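You operate a simulated robot arm through the tools that you are given. There is no shell and no other tool. Be economical: measure what you need, move in short steps, check, and stop when the job is done.

Carry out the task below with a simulated two-armed robot. There is one attempt and no reset: what you move stays moved.

TASK
Put the felt block on the lower shelf of the wooden table. Pick up the glue bottle marked "Flex" from the top of the white table with one hand, pass it to the other hand and put it on the door end of the wooden table. Put the hand brush on the near end of the white counter. Put one of the insoles from the divided box on the front of the cork top. Fetch the wooden stand from the top of the white table and set it on the top of the grey mat. The order is free. Set down upright: felt block, glue bottle, wooden stand.

Only the result counts: the job must be done as asked and must still hold three seconds after the hand-in. Knocking over, shifting, dropping, spilling or breaking anything else fails it.

THE ROBOT
Two 7-joint arms with two-finger parallel grippers on one trunk, on a base that drives. Base frame: it is fixed to the floor where the robot stands at the start and does not move with it; the origin is under the middle of the robot, x ahead of it, y to its left, z up. Lengths are in cm, angles in rad, forces in N, time in s.
The left shoulder is at the start at [6, 14.3, 90.1], the right one opposite. With the tool pointing down near the work surface each hand reaches from about 10 to 60 cm from the robot's upright axis, wherever it stands, measured 20 degrees to its own side. Places, roughly: door end of the wooden table [-90, -80, 90]; felt block (6x4x4 cm) [80, 0, 80]; front of the cork top [-250, 450, 90]; hand brush (13x5x6 cm) [-150, 160, 90]; insoles [-25, 200, 50]; lower shelf of the wooden table [-120, -20, 30]; near end of the white counter [-150, 80, 90]; top of the grey mat [-240, 380, 90]; wooden stand (6x4x6 cm) [30, 60, 80]. Payload 1.57 kg a hand.
The TCP of each hand is the grasp point between the finger pads, 3 cm short of the fingertips. In the tool frame z runs along the fingers and y along their closing line. Largest opening 11 cm; finger width 2.4, thickness 1.2; the body of the gripper, 4.8 by 11.2 cm, starts 7.8 cm behind the TCP.
Orientation is that of the tool frame in the base frame, as a unit quaternion [w, x, y, z]. With the fingers straight down and closing along the base's y, the tool's x points along the base's -x, its y along +y and its z along -z.

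THE INTERFACE
- The arms move only by the tool nudge_tool. It takes "left_moves", "right_moves" or both (then of equal length, played together; a hand with none holds still); each is a list of rows, each a list of 3 entries, a list of its own where there are three numbers: the turn, a rotation vector about the tool's x, y, z in rad, then the shift along the tool's x, y, z in mm, then the closure in counts, from 0 (fully open) to 255 (shut). In form: [[[wx, wy, wz], [dx, dy, dz], jaw], ...]. A call has 1 to 12 rows; each row is the pose to reach, as a shift and turn from the pose commanded when the call began, along the tool's axes at that moment. Each row takes 0.2 s and may step no farther than 5 cm and 0.15 rad from the row before; otherwise, or with a gripper value out of range, the whole call is refused. Where a pose cannot be reached the arm comes as near as it can. A force on the tool above 40 N (or 10 N above the force at the start of the call, whichever is more), or a blocked arm, ends the call early, and 0.2 s more pass. The fingers move at their own pace (about 4.5 cm/s each) and stop on an object; they squeeze with about 33 N. The grip force told is the motor's: it shows also when the fingers shut on nothing. Time passes only in rows, and 0.2 s behind the last, so rows that repeat a pose let the fingers close. The reply holds the time, the measured pose of the TCP, the force on the tool along the base axes, the opening and the grip force, in the units named above and with some noise, with the torque about the TCP (base axes, N m) and any sound that the robot's microphone picked up.
- Cameras (640 x 400 px; columns grow to the right, rows downward): "scene" is now at [0.45, -4.47, 149.36]; the picture's right is [-0.73, -0.68, 0.00], its down [-0.63, 0.69, -0.36] and it looks along [0.25, -0.27, -0.93] (base axes); focal length 214 px, centre (320, 200). "left" rides on the left gripper at [7, -1.6, -14.1] in its tool frame; the picture's right is [0.23, 0.97, 0.00], its down [-0.86, 0.20, -0.48] and it looks along [-0.47, 0.11, 0.88] (tool axes); focal length 222 px, centre (320, 200). "right" rides on the right gripper at [7, 1.6, -14.1] in its tool frame; the picture's right is [-0.23, 0.97, 0.00], its down [-0.86, -0.20, -0.48] and it looks along [-0.47, -0.11, 0.88] (tool axes); focal length 222 px, centre (320, 200). There is no depth. A picture from a camera that has moved, and an enlarged one, comes with that camera's place and axes in the base frame and with its lens. The place of the scene camera against the robot may be out by one fixed shift of up to 1.2 cm in any direction.
- camera(camera): a new picture of that camera. No time passes.
- raise_lower(by): slides the trunk up (or, below 0, down) by that many cm; the arms and the scene camera ride with it, the base frame stays. It gives what a move gives, with no picture.
- base_move(legs): drives the robot by 1 to 6 legs, each [ahead, left, turn to the left] in cm, cm and rad, along the robot's own axes; the way and the turn of a leg run together, so that a leg with both is an arc; at most 150 cm and 3.142 rad a leg. The arms and the cameras ride along, it lands a little off, and it stops where it bumps. It gives what a move gives.
- pan_tilt(pan, tilt): turns the head with the scene camera to pan (to the left, within 1.501 rad either way) and tilt (down, from -0.506 to 1.204), counted from straight ahead of the robot. It gives what a move gives.
- close_up(camera, box): a new picture of the part [left, top, right, bottom] of that camera's present view, enlarged. No time passes.
- close_job(): hands the job in; it is judged then, once.

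Go step by step. Nothing tells you exact positions but the pictures and the camera data: compare them with the known pose of the tool, close in by small moves and look again before you grip or let go. The budget is 175 turns and 136 pictures, counting those below and the enlarged ones. Unless the task says otherwise, let go and move clear before handing in.

The tools are called after "Request:" as a command line: name --argument value ..., lists and objects as JSON in quotes. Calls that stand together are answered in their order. nudge_tool: Moves the arms, as the interface text tells. Its arguments: {"type":"object","properties":{"left_moves":{"type":"array"},"right_moves":{"type":"array"}},"required":[]} The other tools are called the same way: raise_lower (by) slides the trunk up or down; base_move (legs) drives the base; pan_tilt (pan, tilt) turns the head that bears the scene camera; camera (camera) takes a picture; close_up (camera, box) takes an enlarged picture of a part of a camera's view; close_job () hands the job in.

At the start:

```text
t: 0.0
left_eef_pos: [43.9, 13.99, 106.69]
left_tcp_rot: [0.0, 0.0, 1.0, 0.0]
left_force: [-1.2, 0.2, 1.0]
left_wrist_torque: [0.0, 0.01, 0.0]
left_opening: 11.03
left_grip_force: 0.0
right_eef_pos: [48.28, -27.05, 101.31]
right_tcp_rot: [0.0, 0.0, 1.0, 0.0]
right_force: [-0.6, -0.1, 0.0]
right_wrist_torque: [-0.02, 0.02, 0.0]
right_opening: 11.01
right_grip_force: 0.2
trunk travel left (down, up): [-50.0, 9.0]
robot x, y, heading: [0.08, 0.17, -0.001]
head pan, tilt: [-0.826, 1.201]
```

scene: 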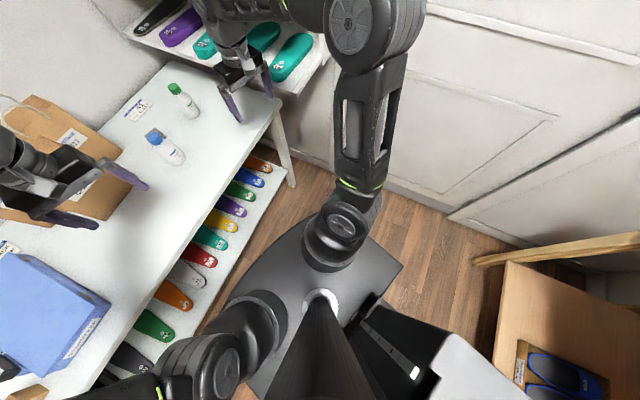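
right: 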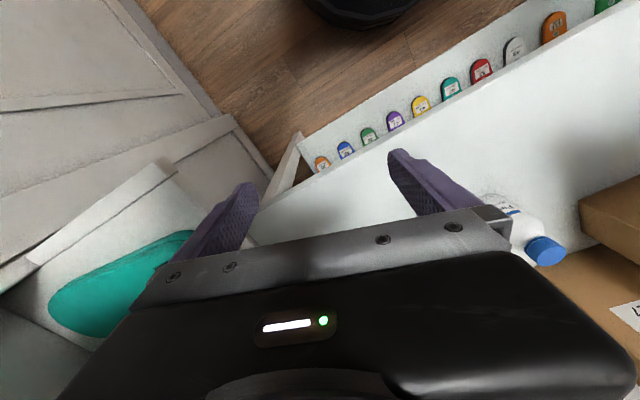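
left: 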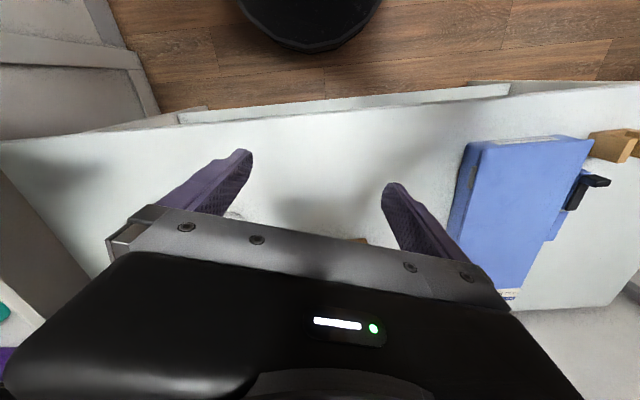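

I see the white table ahead with bottles, boxes and a blue box. First I look at the table from the head camera.

Request:
pan_tilt --pan 0.2 --tilt 0.8

Request:
camera --camera "scene"

```text
t: 1.3
left_eef_pos: [43.99, 13.94, 106.71]
left_tcp_rot: [0.001, 0.001, 1.0, 0.001]
left_force: [0.3, 0.0, 0.7]
left_wrist_torque: [-0.01, -0.02, -0.03]
left_opening: 11.0
left_grip_force: 0.1
right_eef_pos: [48.2, -26.9, 101.53]
right_tcp_rot: [0.0, 0.0, 1.0, 0.0]
right_force: [0.0, 0.2, -0.1]
right_wrist_torque: [-0.02, 0.02, -0.02]
right_opening: 11.0
right_grip_force: 0.1
trunk travel left (down, up): [-50.0, 9.0]
robot x, y, heading: [0.06, -0.06, 0.0]
head pan, tilt: [0.201, 0.799]
```

```text
132 pictures are left
camera scene: at [4.57, 1.24, 152.13], right [0.2, -0.98, 0.0], down [-0.7, -0.14, -0.7], along [0.68, 0.14, -0.72], focal length 214 px, centre (320, 200)
```

scene: 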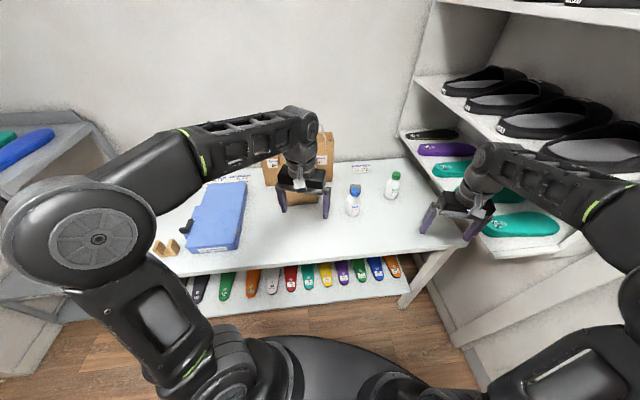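

The white table has a blue box, two bottles, cardboard boxes and small wooden things on its left. I enlarge these.

Request:
close_up --camera "scene" --box '[240, 120, 440, 245]'

Request:
close_up --camera "scene" --box '[130, 160, 290, 260]'

```text
3.20 times, centred on (340, 182) of scene
camera zoom: at [4.57, 1.24, 152.13], right [0.2, -0.98, 0.0], down [-0.7, -0.14, -0.7], along [0.68, 0.14, -0.72], focal length 686 px, centre (256, 256)
```

zoom: 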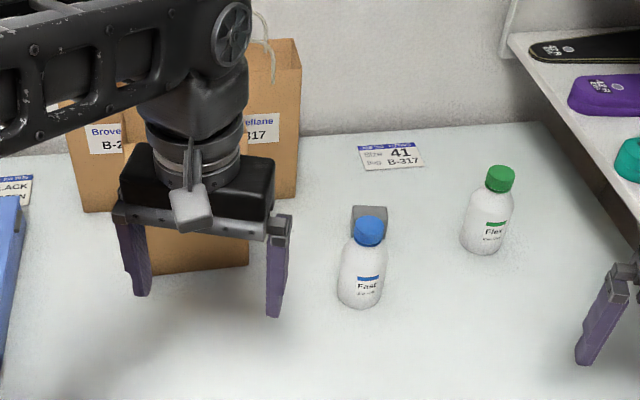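

```text
4.00 times, centred on (210, 210) of scene
camera zoom: at [4.57, 1.24, 152.13], right [0.2, -0.98, 0.0], down [-0.7, -0.14, -0.7], along [0.68, 0.14, -0.72], focal length 858 px, centre (760, 160)
```

zoom: 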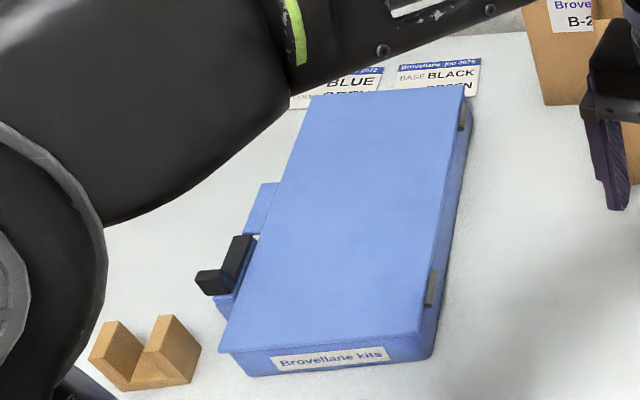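

Flex is the green-capped bottle at about [86, -18], the felt block is grey behind the blue-capped bottle at about [86, 0], the wooden stand at about [35, 68]. I now look at the wooden table on the right.

Request:
pan_tilt --pan -1.5 --tilt 0.7

Request:
camera --camera "scene"

Request:
pan_tilt --pan 1.5 --tilt 0.6

Request:
camera --camera "scene"

```text
t: 3.0
left_eef_pos: [43.99, 14.0, 106.7]
left_tcp_rot: [0.001, 0.001, 1.0, 0.0]
left_force: [0.2, -0.4, 0.1]
left_wrist_torque: [0.0, -0.02, 0.0]
left_opening: 10.99
left_grip_force: 0.1
right_eef_pos: [48.21, -26.74, 101.38]
right_tcp_rot: [0.0, 0.0, 1.0, 0.0]
right_force: [-0.4, 0.2, 0.3]
right_wrist_torque: [-0.02, 0.0, 0.0]
right_opening: 10.99
right_grip_force: 0.0
trunk travel left (down, up): [-50.0, 9.0]
robot x, y, heading: [0.08, -0.2, 0.001]
head pan, tilt: [-1.499, 0.7]
```

```text
129 pictures are left
camera scene: at [-2.72, -8.84, 152.96], right [-1.0, -0.07, 0.0], down [-0.05, 0.64, -0.76], along [0.06, -0.76, -0.64], focal length 214 px, centre (320, 200)
```

scene: 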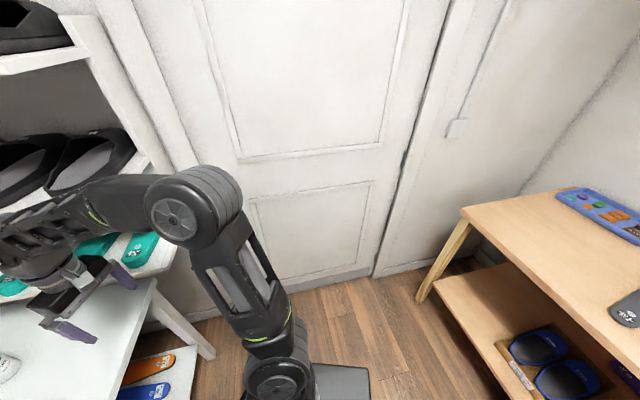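

```text
t: 5.6
left_eef_pos: [43.98, 13.98, 106.69]
left_tcp_rot: [0.0, 0.0, 1.0, 0.001]
left_force: [-0.4, -1.1, -0.2]
left_wrist_torque: [0.0, 0.0, 0.0]
left_opening: 10.99
left_grip_force: 0.0
right_eef_pos: [48.27, -26.91, 101.44]
right_tcp_rot: [0.0, 0.0, 1.0, 0.0]
right_force: [0.5, 0.4, 0.4]
right_wrist_torque: [0.02, -0.01, 0.02]
right_opening: 10.96
right_grip_force: 0.2
trunk travel left (down, up): [-50.0, 9.0]
robot x, y, heading: [0.0, -0.11, 0.002]
head pan, tilt: [1.499, 0.6]
```

```text
128 pictures are left
camera scene: at [-2.7, 8.45, 153.82], right [1.0, -0.07, 0.0], down [-0.04, -0.56, -0.83], along [0.06, 0.82, -0.56], focal length 214 px, centre (320, 200)
```

scene: 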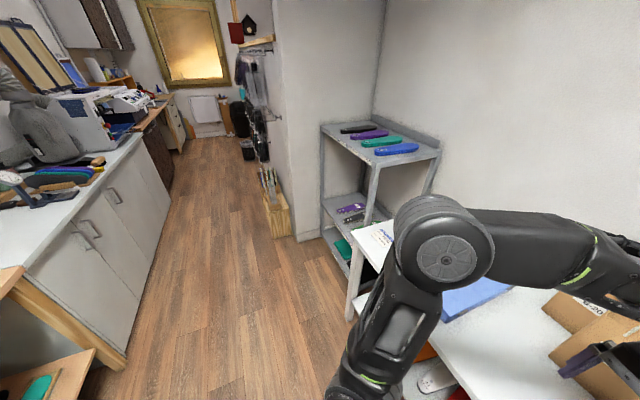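

The wooden table stands behind the robot, the white counter to its left in the corridor. I begin with Flex: tilt the right hand to 30° below horizontal and bring it in front of the bottle.

Request:
nudge_tool --right_moves '[[[0, -0.15, 0], [-22, 14, 9], 0], [[0, -0.3, 0], [-45, 28, 18], 0], [[0, -0.45, 0], [-68, 42, 27], 0], [[0, -0.6, 0], [-90, 56, 36], 0], [[0, -0.75, 0], [-113, 70, 45], 0], [[0, -0.9, 0], [-136, 85, 54], 0], [[0, -1.05, 0], [-158, 99, 64], 0], [[0, -1.05, 0], [-158, 99, 64], 0]]'

Request:
pan_tilt --pan -0.1 --tilt 0.7

Request:
camera --camera "scene"

Request:
camera --camera "right"

```text
t: 7.4
left_eef_pos: [43.86, 13.97, 106.79]
left_tcp_rot: [0.0, 0.0, 1.0, -0.001]
left_force: [0.2, -0.2, -0.1]
left_wrist_torque: [0.0, -0.01, -0.01]
left_opening: 10.99
left_grip_force: 0.0
right_eef_pos: [64.06, -16.95, 94.98]
right_tcp_rot: [0.501, 0.0, 0.865, 0.0]
right_force: [-0.1, -0.7, 0.3]
right_wrist_torque: [0.01, -0.01, 0.05]
right_opening: 11.01
right_grip_force: 0.0
trunk travel left (down, up): [-50.0, 9.0]
robot x, y, heading: [0.23, 0.11, -0.002]
head pan, tilt: [1.499, 0.6]
```

```text
t: 9.1
left_eef_pos: [44.0, 13.98, 106.71]
left_tcp_rot: [0.0, 0.0, 1.0, 0.001]
left_force: [-0.7, -0.2, -0.3]
left_wrist_torque: [0.03, -0.03, -0.02]
left_opening: 11.0
left_grip_force: 0.1
right_eef_pos: [64.25, -16.93, 94.81]
right_tcp_rot: [0.502, 0.0, 0.865, 0.001]
right_force: [-0.4, -0.4, -1.3]
right_wrist_torque: [0.02, 0.0, 0.01]
right_opening: 10.99
right_grip_force: 0.0
trunk travel left (down, up): [-50.0, 9.0]
robot x, y, heading: [0.29, -0.49, 0.002]
head pan, tilt: [-0.099, 0.7]
```

```text
127 pictures are left
camera scene: at [5.12, -1.2, 152.96], right [-0.1, -1.0, 0.0], down [-0.64, 0.06, -0.76], along [0.76, -0.08, -0.64], focal length 214 px, centre (320, 200)
```

scene: 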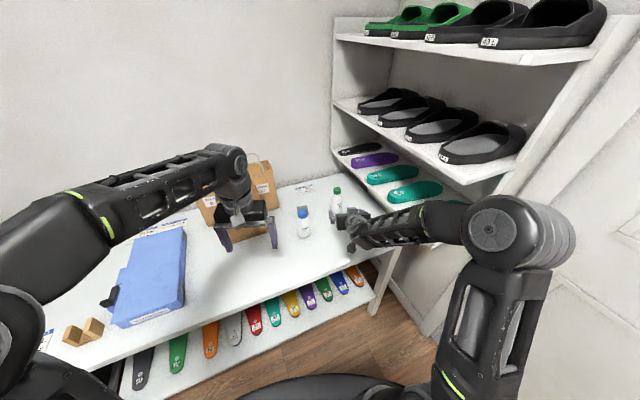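

```text
126 pictures are left
camera right: at [48.33, -15.41, 95.9], right [0.11, 0.97, 0.2], down [0.01, -0.2, 0.98], along [0.99, -0.11, -0.03], focal length 222 px, centre (320, 200)
```

right: 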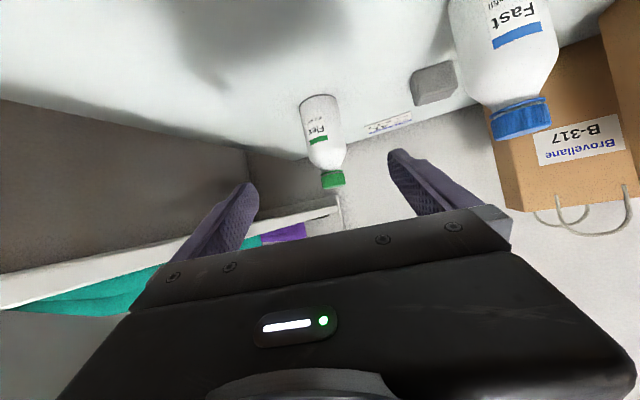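

The right camera (upside down here) puts Flex at about [82.7, -16.6], standing on z≈79.5 and 14 cm tall, right along the hand's axis. I advance most of the way and look.

Request:
nudge_tool --right_moves '[[[0, 0, 0], [-1, 0, 40], 0], [[0, 0, 0], [-2, 1, 80], 0], [[0, 0, 0], [-3, 2, 120], 0], [[0, 0, 0], [-4, 2, 155], 0], [[0, 0, 0], [-4, 2, 155], 0]]'

Request:
camera --camera "right"

Request:
close_up --camera "scene" --box '[270, 160, 430, 260]'

```text
t: 10.3
left_eef_pos: [43.92, 14.01, 106.61]
left_tcp_rot: [0.0, 0.001, 1.0, 0.0]
left_force: [0.6, 0.1, 0.2]
left_wrist_torque: [0.0, 0.0, 0.03]
left_opening: 11.03
left_grip_force: 0.0
right_eef_pos: [77.83, -16.72, 87.57]
right_tcp_rot: [0.501, 0.001, 0.865, 0.0]
right_force: [-1.1, -0.4, -0.4]
right_wrist_torque: [-0.02, -0.04, 0.03]
right_opening: 11.0
right_grip_force: 0.0
trunk travel left (down, up): [-50.0, 9.0]
robot x, y, heading: [-0.15, -0.11, 0.001]
head pan, tilt: [-0.099, 0.7]
```

```text
125 pictures are left
camera right: at [62.03, -15.15, 88.67], right [0.11, 0.97, 0.2], down [0.01, -0.2, 0.98], along [0.99, -0.11, -0.03], focal length 222 px, centre (320, 200)
```

right: 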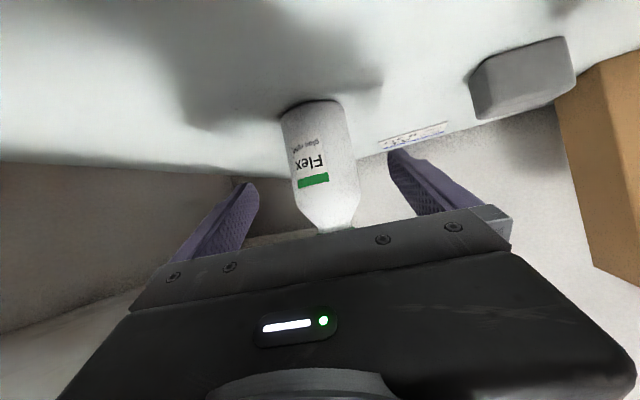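

```text
4.00 times, centred on (350, 210) of scene
camera zoom: at [5.09, -1.2, 152.96], right [-0.1, -0.99, 0.0], down [-0.64, 0.06, -0.77], along [0.76, -0.08, -0.64], focal length 858 px, centre (200, 160)
```

zoom: 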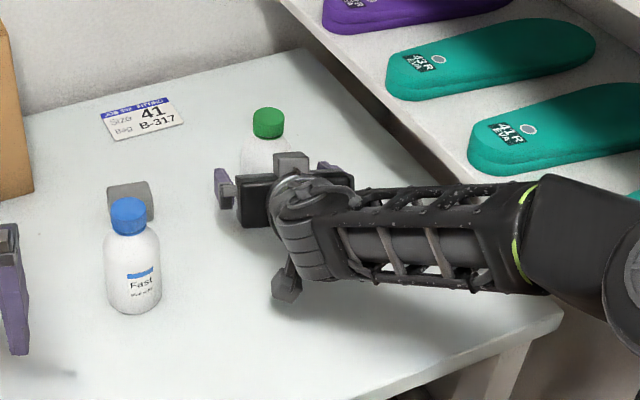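

Aligned: bottle axis about 5 cm ahead of the TCP. I advance and close.

Request:
nudge_tool --right_moves '[[[0, 0, 0], [0, 0, 25], 0], [[0, 0, 0], [0, 0, 51], 0], [[0, 0, 0], [0, 0, 51], 0], [[0, 0, 0], [0, 0, 51], 255], [[0, 0, 0], [0, 0, 51], 255], [[0, 0, 0], [0, 0, 51], 255], [[0, 0, 0], [0, 0, 51], 255], [[0, 0, 0], [0, 0, 51], 255]]'

Request:
camera --camera "right"

```text
t: 12.1
left_eef_pos: [44.0, 13.95, 106.64]
left_tcp_rot: [0.0, 0.0, 1.0, 0.0]
left_force: [0.2, -0.2, -0.2]
left_wrist_torque: [-0.02, 0.03, -0.01]
left_opening: 11.0
left_grip_force: 0.1
right_eef_pos: [82.07, -16.87, 85.08]
right_tcp_rot: [0.502, 0.0, 0.865, 0.0]
right_force: [1.2, 1.2, 0.4]
right_wrist_torque: [0.08, 0.03, -0.01]
right_opening: 5.81
right_grip_force: 31.4
trunk travel left (down, up): [-50.0, 9.0]
robot x, y, heading: [0.19, 0.08, 0.001]
head pan, tilt: [-0.099, 0.7]
```

```text
123 pictures are left
camera right: at [66.3, -15.28, 86.09], right [0.11, 0.97, 0.2], down [0.01, -0.2, 0.98], along [0.99, -0.11, -0.03], focal length 222 px, centre (320, 200)
```

right: 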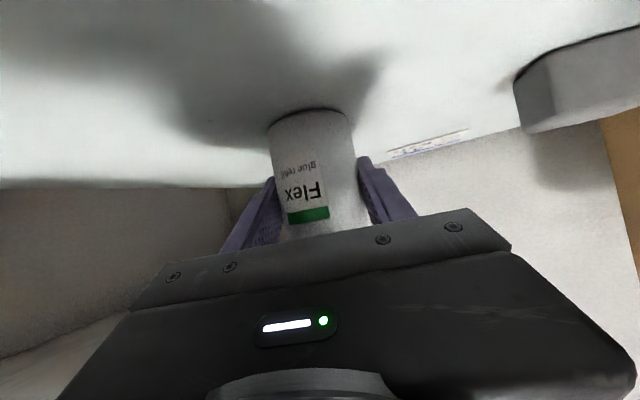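

Grip holds Flex (5.8 cm). I lift it and bring it back to the middle for the handover.

Request:
nudge_tool --right_moves '[[[0, 0, 0], [-35, 0, -20], 255], [[0, 0, 0], [-69, 0, -40], 255], [[0, 0, 0], [-58, 18, -80], 255], [[0, 0, 0], [-47, 36, -119], 255], [[0, 0, 0], [-35, 54, -159], 255], [[0, 0, 0], [-22, 72, -198], 255], [[0, 0, 0], [-7, 90, -235], 255], [[0, 0, 0], [9, 106, -272], 255], [[0, 0, 0], [17, 119, -290], 255], [[0, 0, 0], [17, 119, -290], 255]]'

Request:
pan_tilt --pan 0.0 --tilt 0.85

Request:
camera --camera "scene"

Request:
camera --camera "left"

```text
t: 14.3
left_eef_pos: [44.05, 13.98, 106.76]
left_tcp_rot: [0.0, -0.001, 1.0, 0.0]
left_force: [-0.7, -0.4, 1.1]
left_wrist_torque: [0.0, 0.0, 0.01]
left_opening: 10.98
left_grip_force: 0.1
right_eef_pos: [56.04, -4.87, 98.09]
right_tcp_rot: [0.501, 0.001, 0.865, 0.0]
right_force: [-0.4, -0.5, -2.2]
right_wrist_torque: [-0.02, 0.03, 0.01]
right_opening: 5.77
right_grip_force: 33.3
trunk travel left (down, up): [-50.0, 9.0]
robot x, y, heading: [-0.03, -0.01, -0.001]
head pan, tilt: [-0.099, 0.7]
```

```text
t: 15.0
left_eef_pos: [43.95, 13.93, 106.75]
left_tcp_rot: [0.0, 0.0, 1.0, 0.0]
left_force: [-0.4, 0.2, 0.0]
left_wrist_torque: [0.03, -0.01, -0.02]
left_opening: 10.97
left_grip_force: 0.0
right_eef_pos: [56.12, -4.85, 98.06]
right_tcp_rot: [0.501, 0.0, 0.866, 0.001]
right_force: [-0.3, 0.0, -2.3]
right_wrist_torque: [0.01, 0.03, 0.01]
right_opening: 5.78
right_grip_force: 32.9
trunk travel left (down, up): [-50.0, 9.0]
robot x, y, heading: [0.24, 0.35, 0.001]
head pan, tilt: [0.0, 0.85]
```

```text
122 pictures are left
camera scene: at [4.51, -0.37, 151.73], right [0.0, -1.0, 0.0], down [-0.75, 0.0, -0.66], along [0.66, 0.0, -0.75], focal length 214 px, centre (320, 200)
```

scene: 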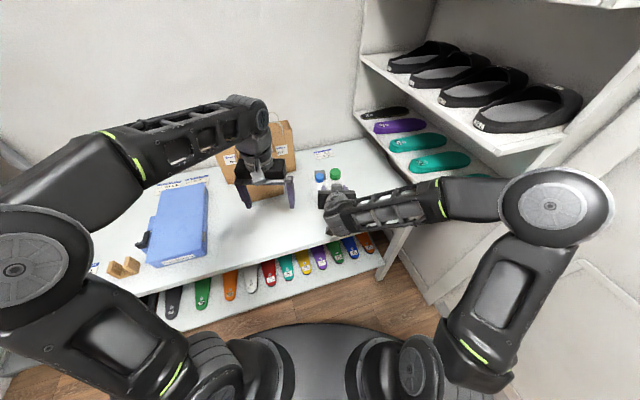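

```text
121 pictures are left
camera left: at [37.03, 12.29, 120.81], right [-0.23, 0.97, 0.0], down [0.86, 0.2, 0.48], along [0.47, 0.11, -0.88], focal length 222 px, centre (320, 200)
```

left: 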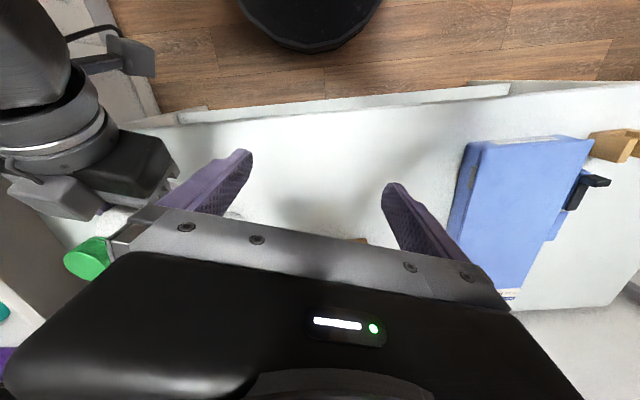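

The cap is at about [56.3, -4.6, top ≈106]. I raise the left hand and bring it above the cap.

Request:
nudge_tool --left_moves '[[[0, 0, 0], [0, 0, -40], 0], [[0, 0, 0], [-10, 0, -75], 0], [[0, 0, 0], [-35, -35, -75], 0], [[0, 0, 0], [-60, -75, -75], 0], [[0, 0, 0], [-85, -115, -75], 0], [[0, 0, 0], [-110, -155, -75], 0], [[0, 0, 0], [-123, -186, -75], 0], [[0, 0, 0], [-123, -186, -75], 0]]'

Request:
camera --camera "left"

Request:
camera --camera "scene"

```text
t: 16.8
left_eef_pos: [46.3, 11.55, 109.4]
left_tcp_rot: [0.002, 0.0, 1.0, -0.004]
left_force: [-0.3, -0.5, -1.4]
left_wrist_torque: [0.0, -0.02, -0.02]
left_opening: 11.0
left_grip_force: 0.0
left hand out of reach, approached as far as the arm can: row 1, 2, 3, 4, 5, 6, 7, 8
right_eef_pos: [56.06, -4.95, 97.98]
right_tcp_rot: [0.5, 0.0, 0.866, 0.0]
right_force: [-0.1, 0.4, -2.5]
right_wrist_torque: [0.01, 0.0, 0.01]
right_opening: 5.78
right_grip_force: 33.0
trunk travel left (down, up): [-50.0, 9.0]
robot x, y, heading: [-0.26, 0.29, -0.0]
head pan, tilt: [0.0, 0.85]
```

```text
120 pictures are left
camera left: at [39.23, 10.04, 123.52], right [-0.23, 0.97, -0.01], down [0.85, 0.2, 0.48], along [0.47, 0.1, -0.88], focal length 222 px, centre (320, 200)
```

left: 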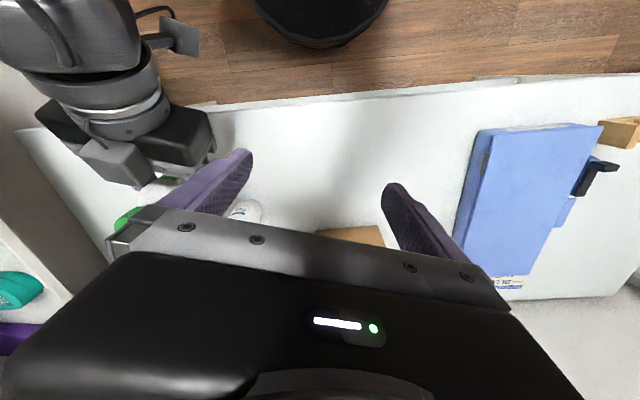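

```text
119 pictures are left
camera scene: at [4.5, -0.37, 151.73], right [0.0, -1.0, 0.0], down [-0.75, 0.0, -0.66], along [0.66, 0.0, -0.75], focal length 214 px, centre (320, 200)
```

scene: 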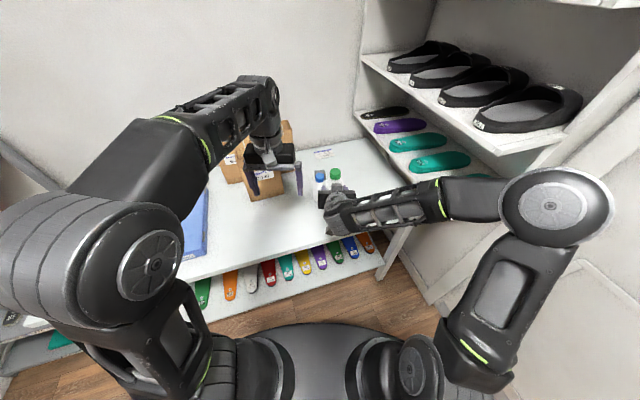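

The left arm cannot reach that high. I raise the trunk and bring the bottle lower relative to the shoulders and nearer.

Request:
raise_lower --by 9

Request:
nudge_tool --right_moves '[[[0, 0, 0], [34, 0, -10], 255], [[0, 0, 0], [60, 10, -40], 255], [[0, 0, 0], [85, 20, -60], 255], [[0, 0, 0], [110, 25, -60], 255], [[0, 0, 0], [128, 28, -42], 255], [[0, 0, 0], [128, 28, -42], 255]]'

Request:
camera --camera "scene"

```text
t: 18.0
left_eef_pos: [46.17, 11.48, 118.4]
left_tcp_rot: [0.002, 0.001, 1.0, -0.005]
left_force: [-0.5, -0.2, 0.2]
left_wrist_torque: [-0.02, 0.0, -0.02]
left_opening: 11.02
left_grip_force: 0.1
right_eef_pos: [56.05, -4.89, 106.95]
right_tcp_rot: [0.5, 0.0, 0.866, 0.0]
right_force: [0.9, -0.3, -2.7]
right_wrist_torque: [0.03, 0.0, 0.02]
right_opening: 5.77
right_grip_force: 33.0
trunk travel left (down, up): [-59.0, 0.0]
robot x, y, heading: [0.16, -0.1, -0.002]
head pan, tilt: [0.0, 0.85]
```

```text
t: 19.4
left_eef_pos: [46.27, 11.73, 118.44]
left_tcp_rot: [0.002, 0.0, 1.0, -0.004]
left_force: [0.8, 0.5, -0.6]
left_wrist_torque: [-0.02, -0.05, 0.04]
left_opening: 11.01
left_grip_force: 0.1
right_eef_pos: [46.18, -2.03, 98.09]
right_tcp_rot: [0.501, 0.0, 0.865, 0.0]
right_force: [0.5, -0.3, -2.0]
right_wrist_torque: [0.01, -0.01, 0.01]
right_opening: 5.77
right_grip_force: 32.9
trunk travel left (down, up): [-59.0, 0.0]
robot x, y, heading: [-0.44, -0.08, 0.0]
head pan, tilt: [0.0, 0.85]
```

```text
118 pictures are left
camera scene: at [4.44, -0.36, 160.73], right [0.0, -1.0, 0.0], down [-0.75, 0.0, -0.66], along [0.66, 0.0, -0.75], focal length 214 px, centre (320, 200)
```

scene: 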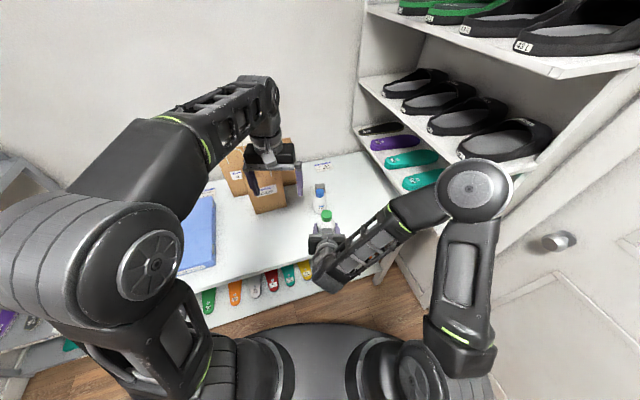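

I check which pose the left arm takes as its commanded baseline with a zero move.

Request:
nudge_tool --left_moves '[[[0, 0, 0], [0, 0, 10], 0]]'

```text
t: 19.8
left_eef_pos: [46.22, 11.63, 117.28]
left_tcp_rot: [0.002, 0.0, 1.0, -0.004]
left_force: [-0.3, 0.4, -0.1]
left_wrist_torque: [0.01, -0.01, 0.04]
left_opening: 10.97
left_grip_force: 0.0
right_eef_pos: [46.09, -2.01, 98.0]
right_tcp_rot: [0.501, -0.001, 0.865, 0.001]
right_force: [-1.1, 0.4, -2.4]
right_wrist_torque: [0.03, 0.0, -0.02]
right_opening: 5.81
right_grip_force: 33.5
trunk travel left (down, up): [-59.0, 0.0]
robot x, y, heading: [-0.08, -0.05, 0.001]
head pan, tilt: [0.0, 0.85]
```

Baseline is the reached pose. Now the left hand goes above the cap.

Request:
nudge_tool --left_moves '[[[0, 0, 0], [0, -45, 0], 0], [[0, 0, 0], [-2, -90, 15], 0], [[0, 0, 0], [-3, -135, 35], 0], [[0, 0, 0], [-3, -135, 35], 0]]'

Request:
camera --camera "left"

Request:
close_up --camera "scene" --box '[240, 150, 400, 250]'

```text
t: 20.8
left_eef_pos: [46.69, -1.93, 114.37]
left_tcp_rot: [0.002, -0.001, 1.0, -0.004]
left_force: [0.3, 0.2, 0.1]
left_wrist_torque: [0.03, 0.0, 0.01]
left_opening: 11.0
left_grip_force: 0.0
right_eef_pos: [46.06, -2.04, 98.07]
right_tcp_rot: [0.501, 0.0, 0.866, 0.0]
right_force: [0.2, 0.2, -2.8]
right_wrist_torque: [-0.03, -0.04, -0.05]
right_opening: 5.78
right_grip_force: 32.7
trunk travel left (down, up): [-59.0, 0.0]
robot x, y, heading: [-0.22, -0.1, -0.001]
head pan, tilt: [0.0, 0.85]
```

```text
117 pictures are left
camera left: at [39.62, -3.4, 128.37], right [-0.23, 0.97, -0.01], down [0.85, 0.21, 0.48], along [0.47, 0.1, -0.88], focal length 222 px, centre (320, 200)
```

left: 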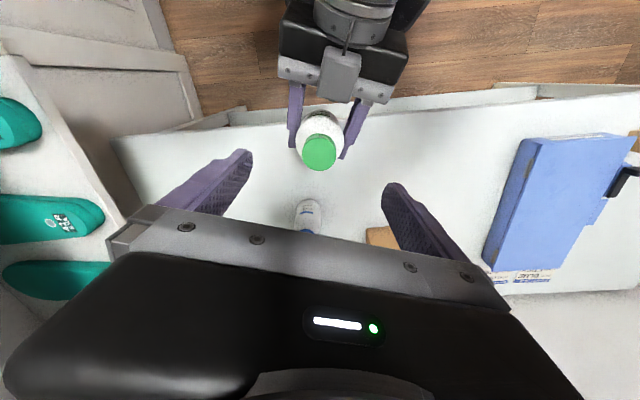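

```text
4.00 times, centred on (320, 200) of scene
camera zoom: at [4.47, -0.28, 160.73], right [0.0, -1.0, 0.0], down [-0.75, 0.0, -0.66], along [0.66, 0.0, -0.75], focal length 858 px, centre (320, 200)
```

zoom: 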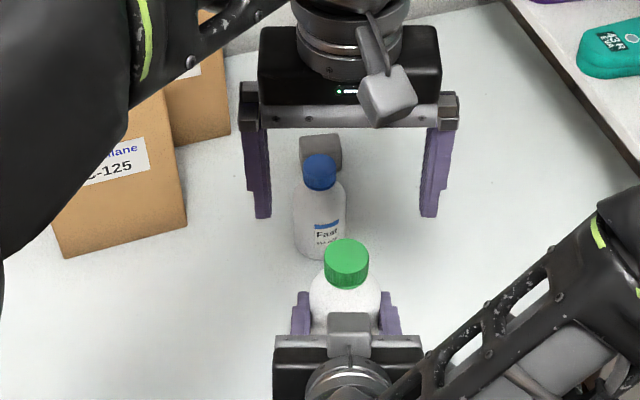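

The cap is centred under the left hand (offset a few mm, cap ≈3.4 cm). I descend around it and close.

Request:
nudge_tool --left_moves '[[[0, 0, 0], [3, -2, 40], 0], [[0, 0, 0], [4, -2, 78], 0], [[0, 0, 0], [4, -2, 78], 0], [[0, 0, 0], [4, -2, 78], 255], [[0, 0, 0], [4, -2, 78], 255], [[0, 0, 0], [4, -2, 78], 255], [[0, 0, 0], [4, -2, 78], 255], [[0, 0, 0], [4, -2, 78], 255], [[0, 0, 0], [4, -2, 78], 255]]'

Request:
camera --camera "left"

Request:
close_up --camera "scene" --box '[240, 150, 400, 250]'

```text
t: 22.8
left_eef_pos: [46.2, -2.17, 106.35]
left_tcp_rot: [0.002, -0.001, 1.0, -0.004]
left_force: [0.7, 5.0, 0.9]
left_wrist_torque: [0.14, -0.01, 0.01]
left_opening: 3.35
left_grip_force: 28.1
right_eef_pos: [46.31, -2.1, 98.01]
right_tcp_rot: [0.5, 0.001, 0.866, -0.001]
right_force: [-0.9, -4.7, -2.0]
right_wrist_torque: [0.3, -0.02, -0.01]
right_opening: 5.75
right_grip_force: 33.4
trunk travel left (down, up): [-59.0, 0.0]
robot x, y, heading: [-0.02, 0.09, 0.002]
head pan, tilt: [0.0, 0.85]
```

```text
115 pictures are left
camera left: at [39.34, -3.75, 120.4], right [-0.23, 0.97, -0.01], down [0.85, 0.2, 0.48], along [0.47, 0.1, -0.88], focal length 222 px, centre (320, 200)
```

left: 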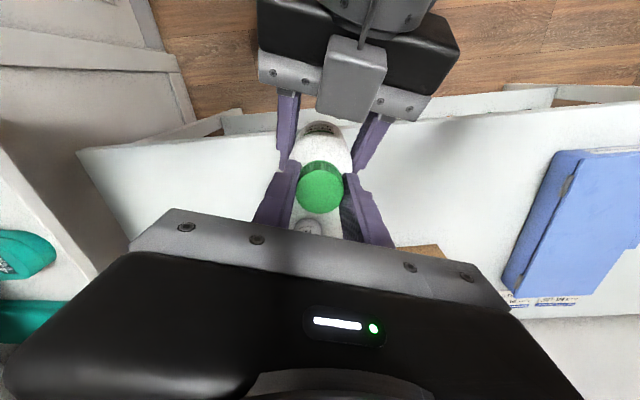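

```text
4.00 times, centred on (320, 200) of scene
camera zoom: at [4.5, -0.36, 160.73], right [0.0, -1.0, 0.0], down [-0.75, 0.0, -0.66], along [0.66, 0.0, -0.75], focal length 858 px, centre (320, 200)
```

zoom: 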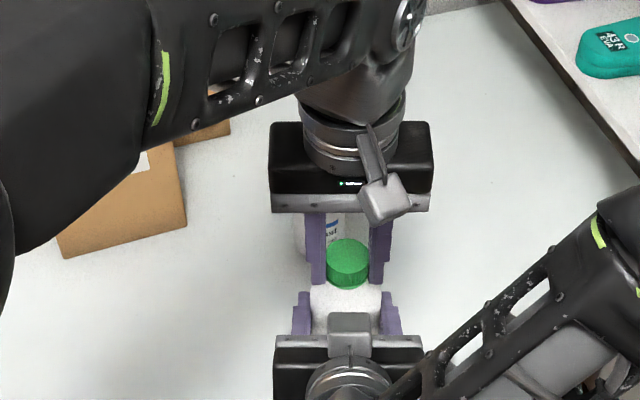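

Left holds the cap. I open the right hand and withdraw it straight back.

Request:
nudge_tool --right_moves '[[[0, 0, 0], [0, 0, 0], 0], [[0, 0, 0], [0, 0, 0], 0], [[0, 0, 0], [0, 0, 0], 0], [[0, 0, 0], [0, 0, 0], 0], [[0, 0, 0], [22, 0, -38], 0], [[0, 0, 0], [44, 0, -76], 0], [[0, 0, 0], [65, 0, -113], 0], [[0, 0, 0], [65, -45, -113], 0], [[0, 0, 0], [65, -90, -113], 0], [[0, 0, 0], [65, -135, -113], 0]]'

Request:
camera --camera "scene"

```text
t: 25.0
left_eef_pos: [46.41, -2.38, 106.14]
left_tcp_rot: [0.002, 0.0, 1.0, -0.004]
left_force: [0.5, -0.2, -2.7]
left_wrist_torque: [0.04, 0.01, 0.01]
left_opening: 3.33
left_grip_force: 33.3
right_eef_pos: [42.23, -1.86, 92.25]
right_tcp_rot: [0.5, 0.0, 0.866, 0.0]
right_force: [0.3, -0.1, -0.9]
right_wrist_torque: [0.06, -0.03, 0.04]
right_opening: 11.0
right_grip_force: 0.0
right hand out of reach, approached as far as the arm can: row 5, 6, 7, 8, 9, 10
trunk travel left (down, up): [-59.0, 0.0]
robot x, y, heading: [0.17, 0.02, 0.0]
head pan, tilt: [0.0, 0.85]
```

```text
113 pictures are left
camera scene: at [4.61, -0.54, 160.72], right [0.0, -1.0, 0.0], down [-0.75, 0.0, -0.66], along [0.66, 0.0, -0.75], focal length 214 px, centre (320, 200)
```

scene: 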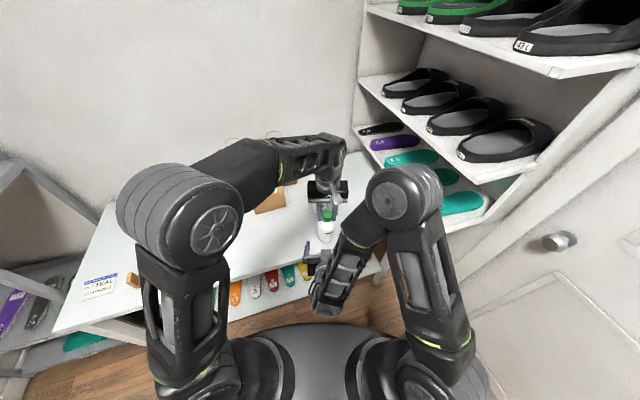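

The right arm can't retreat further, so I move the bottle forward and then to the left, and the right hand to the right.

Request:
nudge_tool --left_moves '[[[0, 0, 0], [-25, 0, -5], 255], [[0, 0, 0], [-50, 0, -5], 255], [[0, 0, 0], [-50, 40, -5], 255], [[0, 0, 0], [-50, 80, -5], 255], [[0, 0, 0], [-50, 120, -5], 255], [[0, 0, 0], [-40, 160, -5], 255], [[0, 0, 0], [-30, 200, -5], 255]]' --right_moves '[[[0, 0, 0], [0, 0, 0], 0], [[0, 0, 0], [0, 0, 0], 0], [[0, 0, 0], [0, -40, 0], 0], [[0, 0, 0], [0, -80, 0], 0], [[0, 0, 0], [0, -120, 0], 0], [[0, 0, 0], [-40, -160, 10], 0], [[0, 0, 0], [-80, -200, 30], 0]]'

Request:
camera --camera "scene"

```text
refused: row 6 steps farther than a row can; nothing moved
```

```text
112 pictures are left
camera scene: at [4.61, -0.54, 160.72], right [0.0, -1.0, 0.0], down [-0.75, 0.0, -0.66], along [0.66, 0.0, -0.75], focal length 214 px, centre (320, 200)
```

scene: 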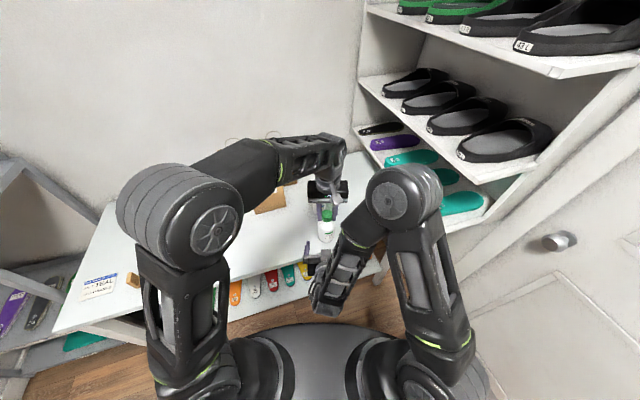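

Same move with smaller steps for the right hand.

Request:
nudge_tool --left_moves '[[[0, 0, 0], [-25, 0, -5], 255], [[0, 0, 0], [-50, 0, -5], 255], [[0, 0, 0], [-50, 40, -5], 255], [[0, 0, 0], [-50, 80, -5], 255], [[0, 0, 0], [-50, 120, -5], 255], [[0, 0, 0], [-40, 160, -5], 255], [[0, 0, 0], [-30, 200, -5], 255]]' --right_moves '[[[0, 0, 0], [0, 0, 0], 0], [[0, 0, 0], [0, 0, 0], 0], [[0, 0, 0], [0, -40, 0], 0], [[0, 0, 0], [0, -80, 0], 0], [[0, 0, 0], [0, -120, 0], 0], [[0, 0, 0], [-15, -155, 30], 0], [[0, 0, 0], [-30, -180, 65], 0]]'

```text
t: 26.6
left_eef_pos: [49.2, 18.0, 106.63]
left_tcp_rot: [0.002, 0.0, 1.0, -0.004]
left_force: [-0.1, -0.6, -1.8]
left_wrist_torque: [0.01, 0.01, -0.01]
left_opening: 3.3
left_grip_force: 32.9
right_eef_pos: [49.51, -14.62, 91.31]
right_tcp_rot: [0.5, 0.005, 0.866, -0.009]
right_force: [-0.8, 0.5, -0.7]
right_wrist_torque: [0.03, 0.0, -0.02]
right_opening: 10.99
right_grip_force: 0.0
right hand out of reach, approached as far as the arm can: row 3, 4, 5, 6, 7
trunk travel left (down, up): [-59.0, 0.0]
robot x, y, heading: [-0.02, 0.33, -0.002]
head pan, tilt: [0.0, 0.85]
```

Now I bring the right hand in front-right of the felt block, yawed 45° to the left so it clears the Fast bottle.

Request:
nudge_tool --right_moves '[[[-0.113, 0, -0.065], [-18, -2, 22], 0], [[-0.227, 0, -0.131], [-36, -5, 43], 0], [[-0.34, 0, -0.196], [-53, -7, 65], 0], [[-0.453, 0, -0.262], [-71, -9, 86], 0], [[-0.567, 0, -0.327], [-89, -12, 108], 0], [[-0.68, 0, -0.393], [-106, -14, 129], 0], [[-0.68, 0, -0.393], [-106, -14, 129], 0]]'

Request:
camera --camera "right"

Request:
camera --camera "scene"

```text
t: 27.9
left_eef_pos: [48.47, 17.64, 106.83]
left_tcp_rot: [0.003, 0.0, 1.0, 0.0]
left_force: [1.6, -0.5, -3.0]
left_wrist_torque: [0.03, 0.11, 0.01]
left_opening: 3.34
left_grip_force: 32.8
right_eef_pos: [48.77, -5.6, 83.23]
right_tcp_rot: [0.361, -0.157, 0.918, 0.04]
right_force: [-71.0, -30.1, 100.9]
right_wrist_torque: [4.32, 2.83, 3.73]
right_opening: 10.0
right_grip_force: 0.1
right hand out of reach, approached as far as the arm can: row 1, 2, 3, 4, 5
trunk travel left (down, up): [-59.0, 0.0]
robot x, y, heading: [-0.35, -0.25, -0.006]
head pan, tilt: [0.0, 0.85]
stopped in row 6 (right hand): the force on the tool passed its limit (the readings are from after the stop); the commanded pose is now the measured one
```

```text
111 pictures are left
camera right: at [34.18, -8.52, 88.89], right [-0.15, 0.98, 0.11], down [0.34, -0.06, 0.94], along [0.93, 0.18, -0.33], focal length 222 px, centre (320, 200)
```

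right: 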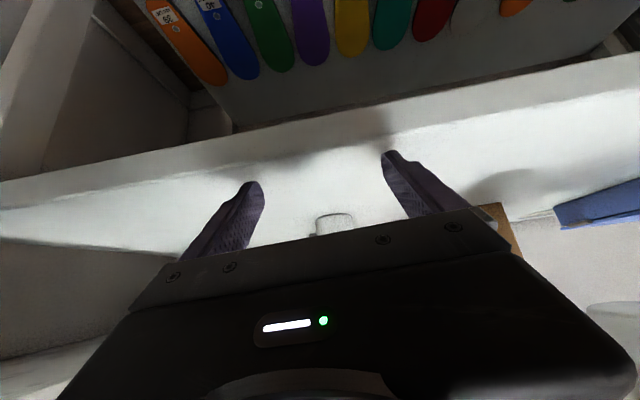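

```text
110 pictures are left
camera scene: at [3.32, -0.78, 160.96], right [0.0, -1.0, 0.0], down [-0.75, 0.01, -0.67], along [0.67, 0.0, -0.75], focal length 214 px, centre (320, 200)
```

scene: 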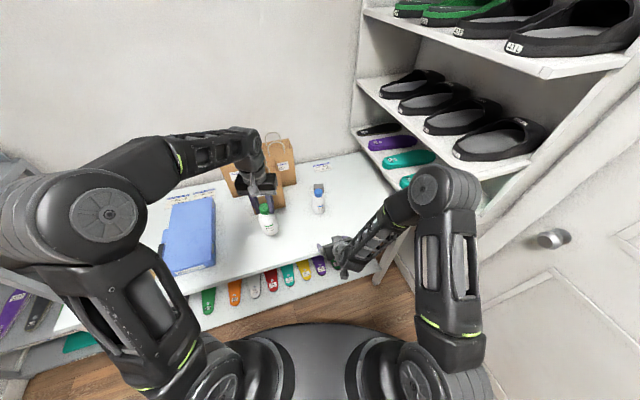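

The right hand got into an unreachable pose and its fingertips pressed on the table top. I lift it away at once, up and forward.

Request:
nudge_tool --right_moves '[[[0, 0, 0], [-15, -1, -16], 0], [[0, 0, 0], [-34, -2, -37], 0], [[0, 0, 0], [-61, -12, -25], 0], [[0, 0, 0], [-61, -12, -25], 0]]'

```text
t: 28.9
left_eef_pos: [49.2, 17.95, 106.37]
left_tcp_rot: [0.0, -0.001, 1.0, -0.003]
left_force: [-0.7, -0.1, -2.3]
left_wrist_torque: [-0.01, -0.03, -0.02]
left_opening: 3.34
left_grip_force: 32.8
right_eef_pos: [52.82, -5.56, 88.42]
right_tcp_rot: [0.359, -0.154, 0.92, 0.035]
right_force: [0.0, 0.0, -0.4]
right_wrist_torque: [-0.01, -0.03, -0.03]
right_opening: 10.99
right_grip_force: 0.0
trunk travel left (down, up): [-59.0, 0.0]
robot x, y, heading: [0.09, 0.07, -0.001]
head pan, tilt: [0.0, 0.85]
```

Clear now with no force. I move the right hand forward and up, without turning it yet.

Request:
nudge_tool --right_moves '[[[0, 0, 0], [-32, -30, 1], 0], [[0, 0, 0], [-65, -60, 2], 0], [[0, 0, 0], [-97, -90, 3], 0], [[0, 0, 0], [-130, -121, 4], 0], [[0, 0, 0], [-130, -121, 4], 0]]'

Request:
camera --camera "scene"

Request:
camera --camera "right"

```text
t: 30.1
left_eef_pos: [49.22, 18.03, 106.39]
left_tcp_rot: [0.0, -0.001, 1.0, -0.003]
left_force: [0.0, 0.6, -2.0]
left_wrist_torque: [-0.03, -0.03, -0.01]
left_opening: 3.3
left_grip_force: 32.8
right_eef_pos: [66.03, -13.57, 97.37]
right_tcp_rot: [0.36, -0.154, 0.92, 0.035]
right_force: [-0.2, -1.0, 0.2]
right_wrist_torque: [0.01, 0.0, 0.01]
right_opening: 11.0
right_grip_force: 0.1
trunk travel left (down, up): [-59.0, 0.0]
robot x, y, heading: [0.08, 0.15, -0.003]
head pan, tilt: [0.0, 0.85]
```

```text
109 pictures are left
camera scene: at [4.5, -0.39, 160.73], right [0.0, -1.0, 0.0], down [-0.75, 0.0, -0.66], along [0.66, 0.0, -0.75], focal length 214 px, centre (320, 200)
```

scene: 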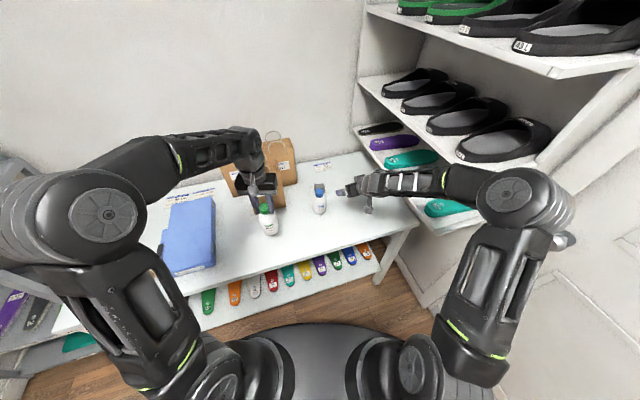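

```text
108 pictures are left
camera right: at [51.3, -16.41, 103.17], right [-0.14, 0.98, 0.11], down [0.34, -0.05, 0.94], along [0.93, 0.17, -0.33], focal length 222 px, centre (320, 200)
```

right: 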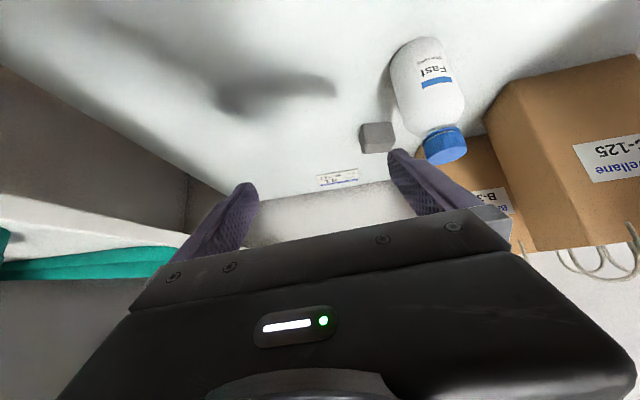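

The block and Fast bottle are undisturbed. I enlarge the view of the block to get its orientation.

Request:
close_up --camera "right" --box '[320, 90, 440, 165]'

Request:
close_up --camera "scene" --box '[280, 160, 360, 210]'

```text
5.33 times, centred on (380, 128) of right
camera zoom: at [51.3, -16.41, 103.17], right [-0.14, 0.98, 0.11], down [0.34, -0.05, 0.94], along [0.93, 0.17, -0.33], focal length 1185 px, centre (0, 587)
```

zoom: 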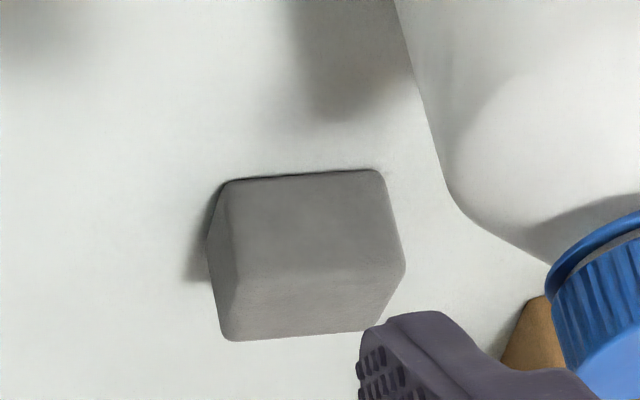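

```text
8.00 times, centred on (320, 185) of scene
camera zoom: at [4.5, -0.39, 160.73], right [0.0, -1.0, 0.0], down [-0.75, 0.0, -0.66], along [0.66, 0.0, -0.75], focal length 1716 px, centre (320, 320)
```

zoom: 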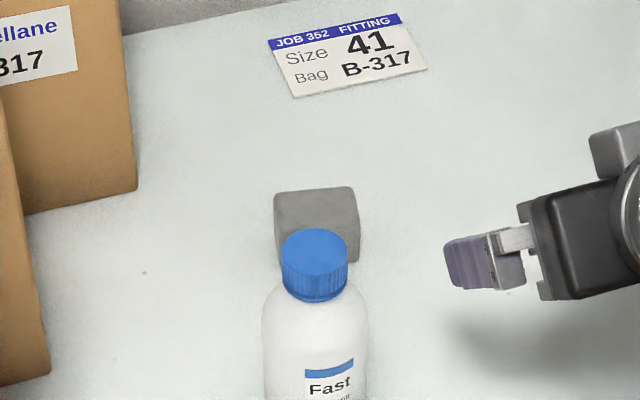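

Block: about x 81–85, y −2.5..3, z 79–83; Fast bottle at [69.5, 0.5] blocks a straight approach. I'll grip it across its 4 cm side from above-right, which needs the robot nearer and turned left; first I retract the right hand to a vertical pose.

Request:
nudge_tool --right_moves '[[[0, 0.145, 0], [10, -10, -43], 0], [[0, 0.295, 0], [21, -21, -86], 0], [[0, 0.445, 0], [32, -32, -129], 0], [[0, 0.595, 0], [42, -43, -172], 0], [[0, 0.743, 0], [53, -54, -216], 0], [[0, 0.743, 0], [53, -54, -216], 0]]'

Request:
base_move --legs '[[7, 0, 0]]'

Request:
camera --camera "right"

Request:
camera --camera "left"

```text
t: 31.5
left_eef_pos: [49.28, 17.96, 106.46]
left_tcp_rot: [0.0, -0.001, 1.0, -0.002]
left_force: [0.5, 0.7, -2.9]
left_wrist_torque: [-0.02, 0.02, 0.01]
left_opening: 3.33
left_grip_force: 32.2
right_eef_pos: [49.67, -23.82, 110.27]
right_tcp_rot: [0.0, -0.156, 0.988, -0.022]
right_force: [0.1, -0.2, 1.1]
right_wrist_torque: [-0.03, 0.03, 0.01]
right_opening: 10.99
right_grip_force: 0.1
trunk travel left (down, up): [-59.0, 0.0]
robot x, y, heading: [0.05, 0.23, -0.005]
head pan, tilt: [0.0, 0.85]
```

```text
t: 32.5
left_eef_pos: [56.38, 18.03, 106.37]
left_tcp_rot: [0.0, -0.001, 1.0, -0.002]
left_force: [0.5, -0.1, -3.6]
left_wrist_torque: [-0.01, 0.03, 0.0]
left_opening: 3.32
left_grip_force: 32.8
right_eef_pos: [56.66, -23.82, 109.98]
right_tcp_rot: [0.0, -0.157, 0.987, -0.023]
right_force: [0.3, -0.9, 0.7]
right_wrist_torque: [-0.01, 0.06, -0.01]
right_opening: 10.98
right_grip_force: 0.0
trunk travel left (down, up): [-59.0, 0.0]
robot x, y, heading: [6.98, -0.31, -0.0]
head pan, tilt: [0.0, 0.85]
```

```text
105 pictures are left
camera right: at [49.36, -23.81, 124.17], right [-0.08, 1.0, -0.05], down [0.87, 0.1, 0.48], along [0.48, 0.0, -0.88], focal length 222 px, centre (320, 200)
```

right: 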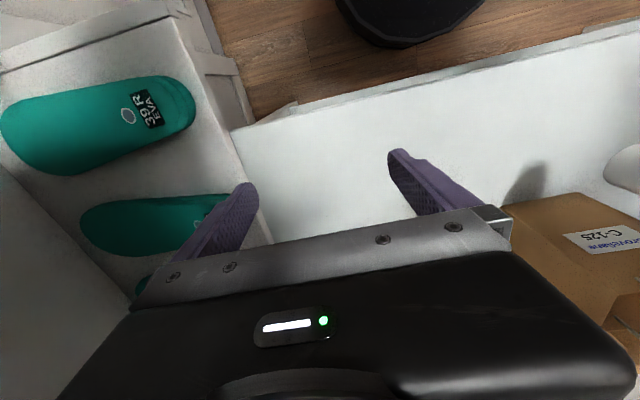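

```text
104 pictures are left
camera left: at [49.33, 16.38, 120.52], right [-0.23, 0.97, -0.01], down [0.85, 0.2, 0.48], along [0.47, 0.11, -0.88], focal length 222 px, centre (320, 200)
```

left: 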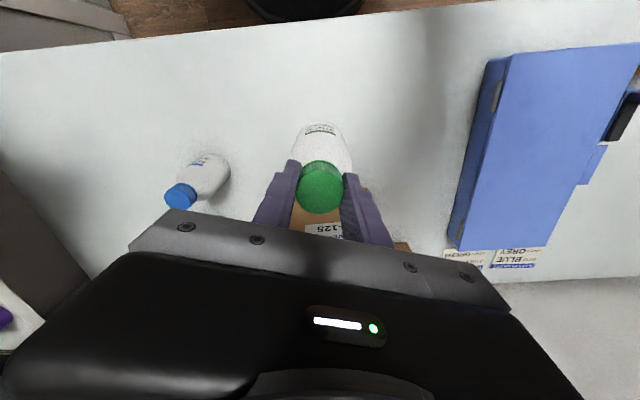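

Table edge is slanted (about 16°), base gap is ~9 cm, both hands are well above things. I turn the robot left in place.

Request:
base_move --legs '[[0, 0, 0.75]]'

Request:
pan_tilt --pan -0.7 --tilt 0.85

Request:
camera --camera "scene"

Request:
camera --camera "right"

```text
t: 34.9
left_eef_pos: [30.73, 46.77, 106.39]
left_tcp_rot: [0.002, -0.367, 0.93, -0.002]
left_force: [-0.4, -0.4, -3.0]
left_wrist_torque: [-0.01, 0.01, 0.03]
left_opening: 3.33
left_grip_force: 32.7
right_eef_pos: [59.35, 16.5, 110.06]
right_tcp_rot: [0.009, -0.506, 0.862, -0.021]
right_force: [0.3, 0.1, -0.6]
right_wrist_torque: [0.01, -0.02, 0.01]
right_opening: 11.0
right_grip_force: 0.2
trunk travel left (down, up): [-59.0, 0.0]
robot x, y, heading: [6.64, -0.16, 0.745]
head pan, tilt: [0.0, 0.85]
```

```text
t: 36.0
left_eef_pos: [30.53, 46.63, 106.41]
left_tcp_rot: [0.002, -0.367, 0.93, -0.002]
left_force: [0.0, 0.6, -3.1]
left_wrist_torque: [-0.02, 0.0, -0.03]
left_opening: 3.35
left_grip_force: 33.0
right_eef_pos: [59.36, 16.44, 110.06]
right_tcp_rot: [0.009, -0.507, 0.862, -0.021]
right_force: [0.3, -1.4, 0.4]
right_wrist_torque: [-0.01, 0.01, -0.03]
right_opening: 11.01
right_grip_force: 0.0
trunk travel left (down, up): [-59.0, 0.0]
robot x, y, heading: [7.01, 0.07, 0.747]
head pan, tilt: [-0.7, 0.85]
```

```text
103 pictures are left
camera scene: at [12.18, -2.02, 160.73], right [0.05, -1.0, 0.0], down [-0.75, -0.04, -0.66], along [0.66, 0.03, -0.75], focal length 214 px, centre (320, 200)
```

scene: 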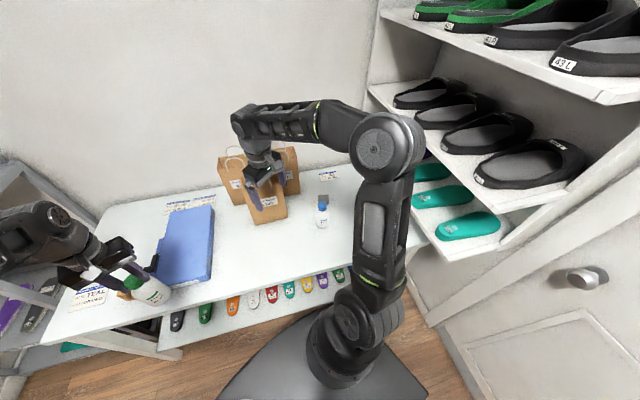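

```text
102 pictures are left
camera right: at [53.97, 11.44, 124.24], right [-0.74, 0.67, -0.05], down [0.57, 0.66, 0.48], along [0.35, 0.33, -0.87], focal length 222 px, centre (320, 200)
```

right: 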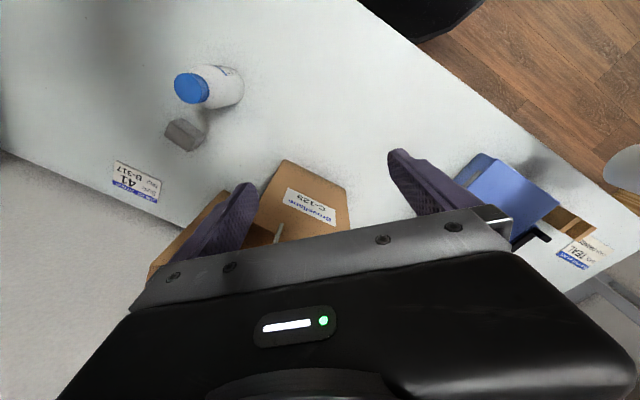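

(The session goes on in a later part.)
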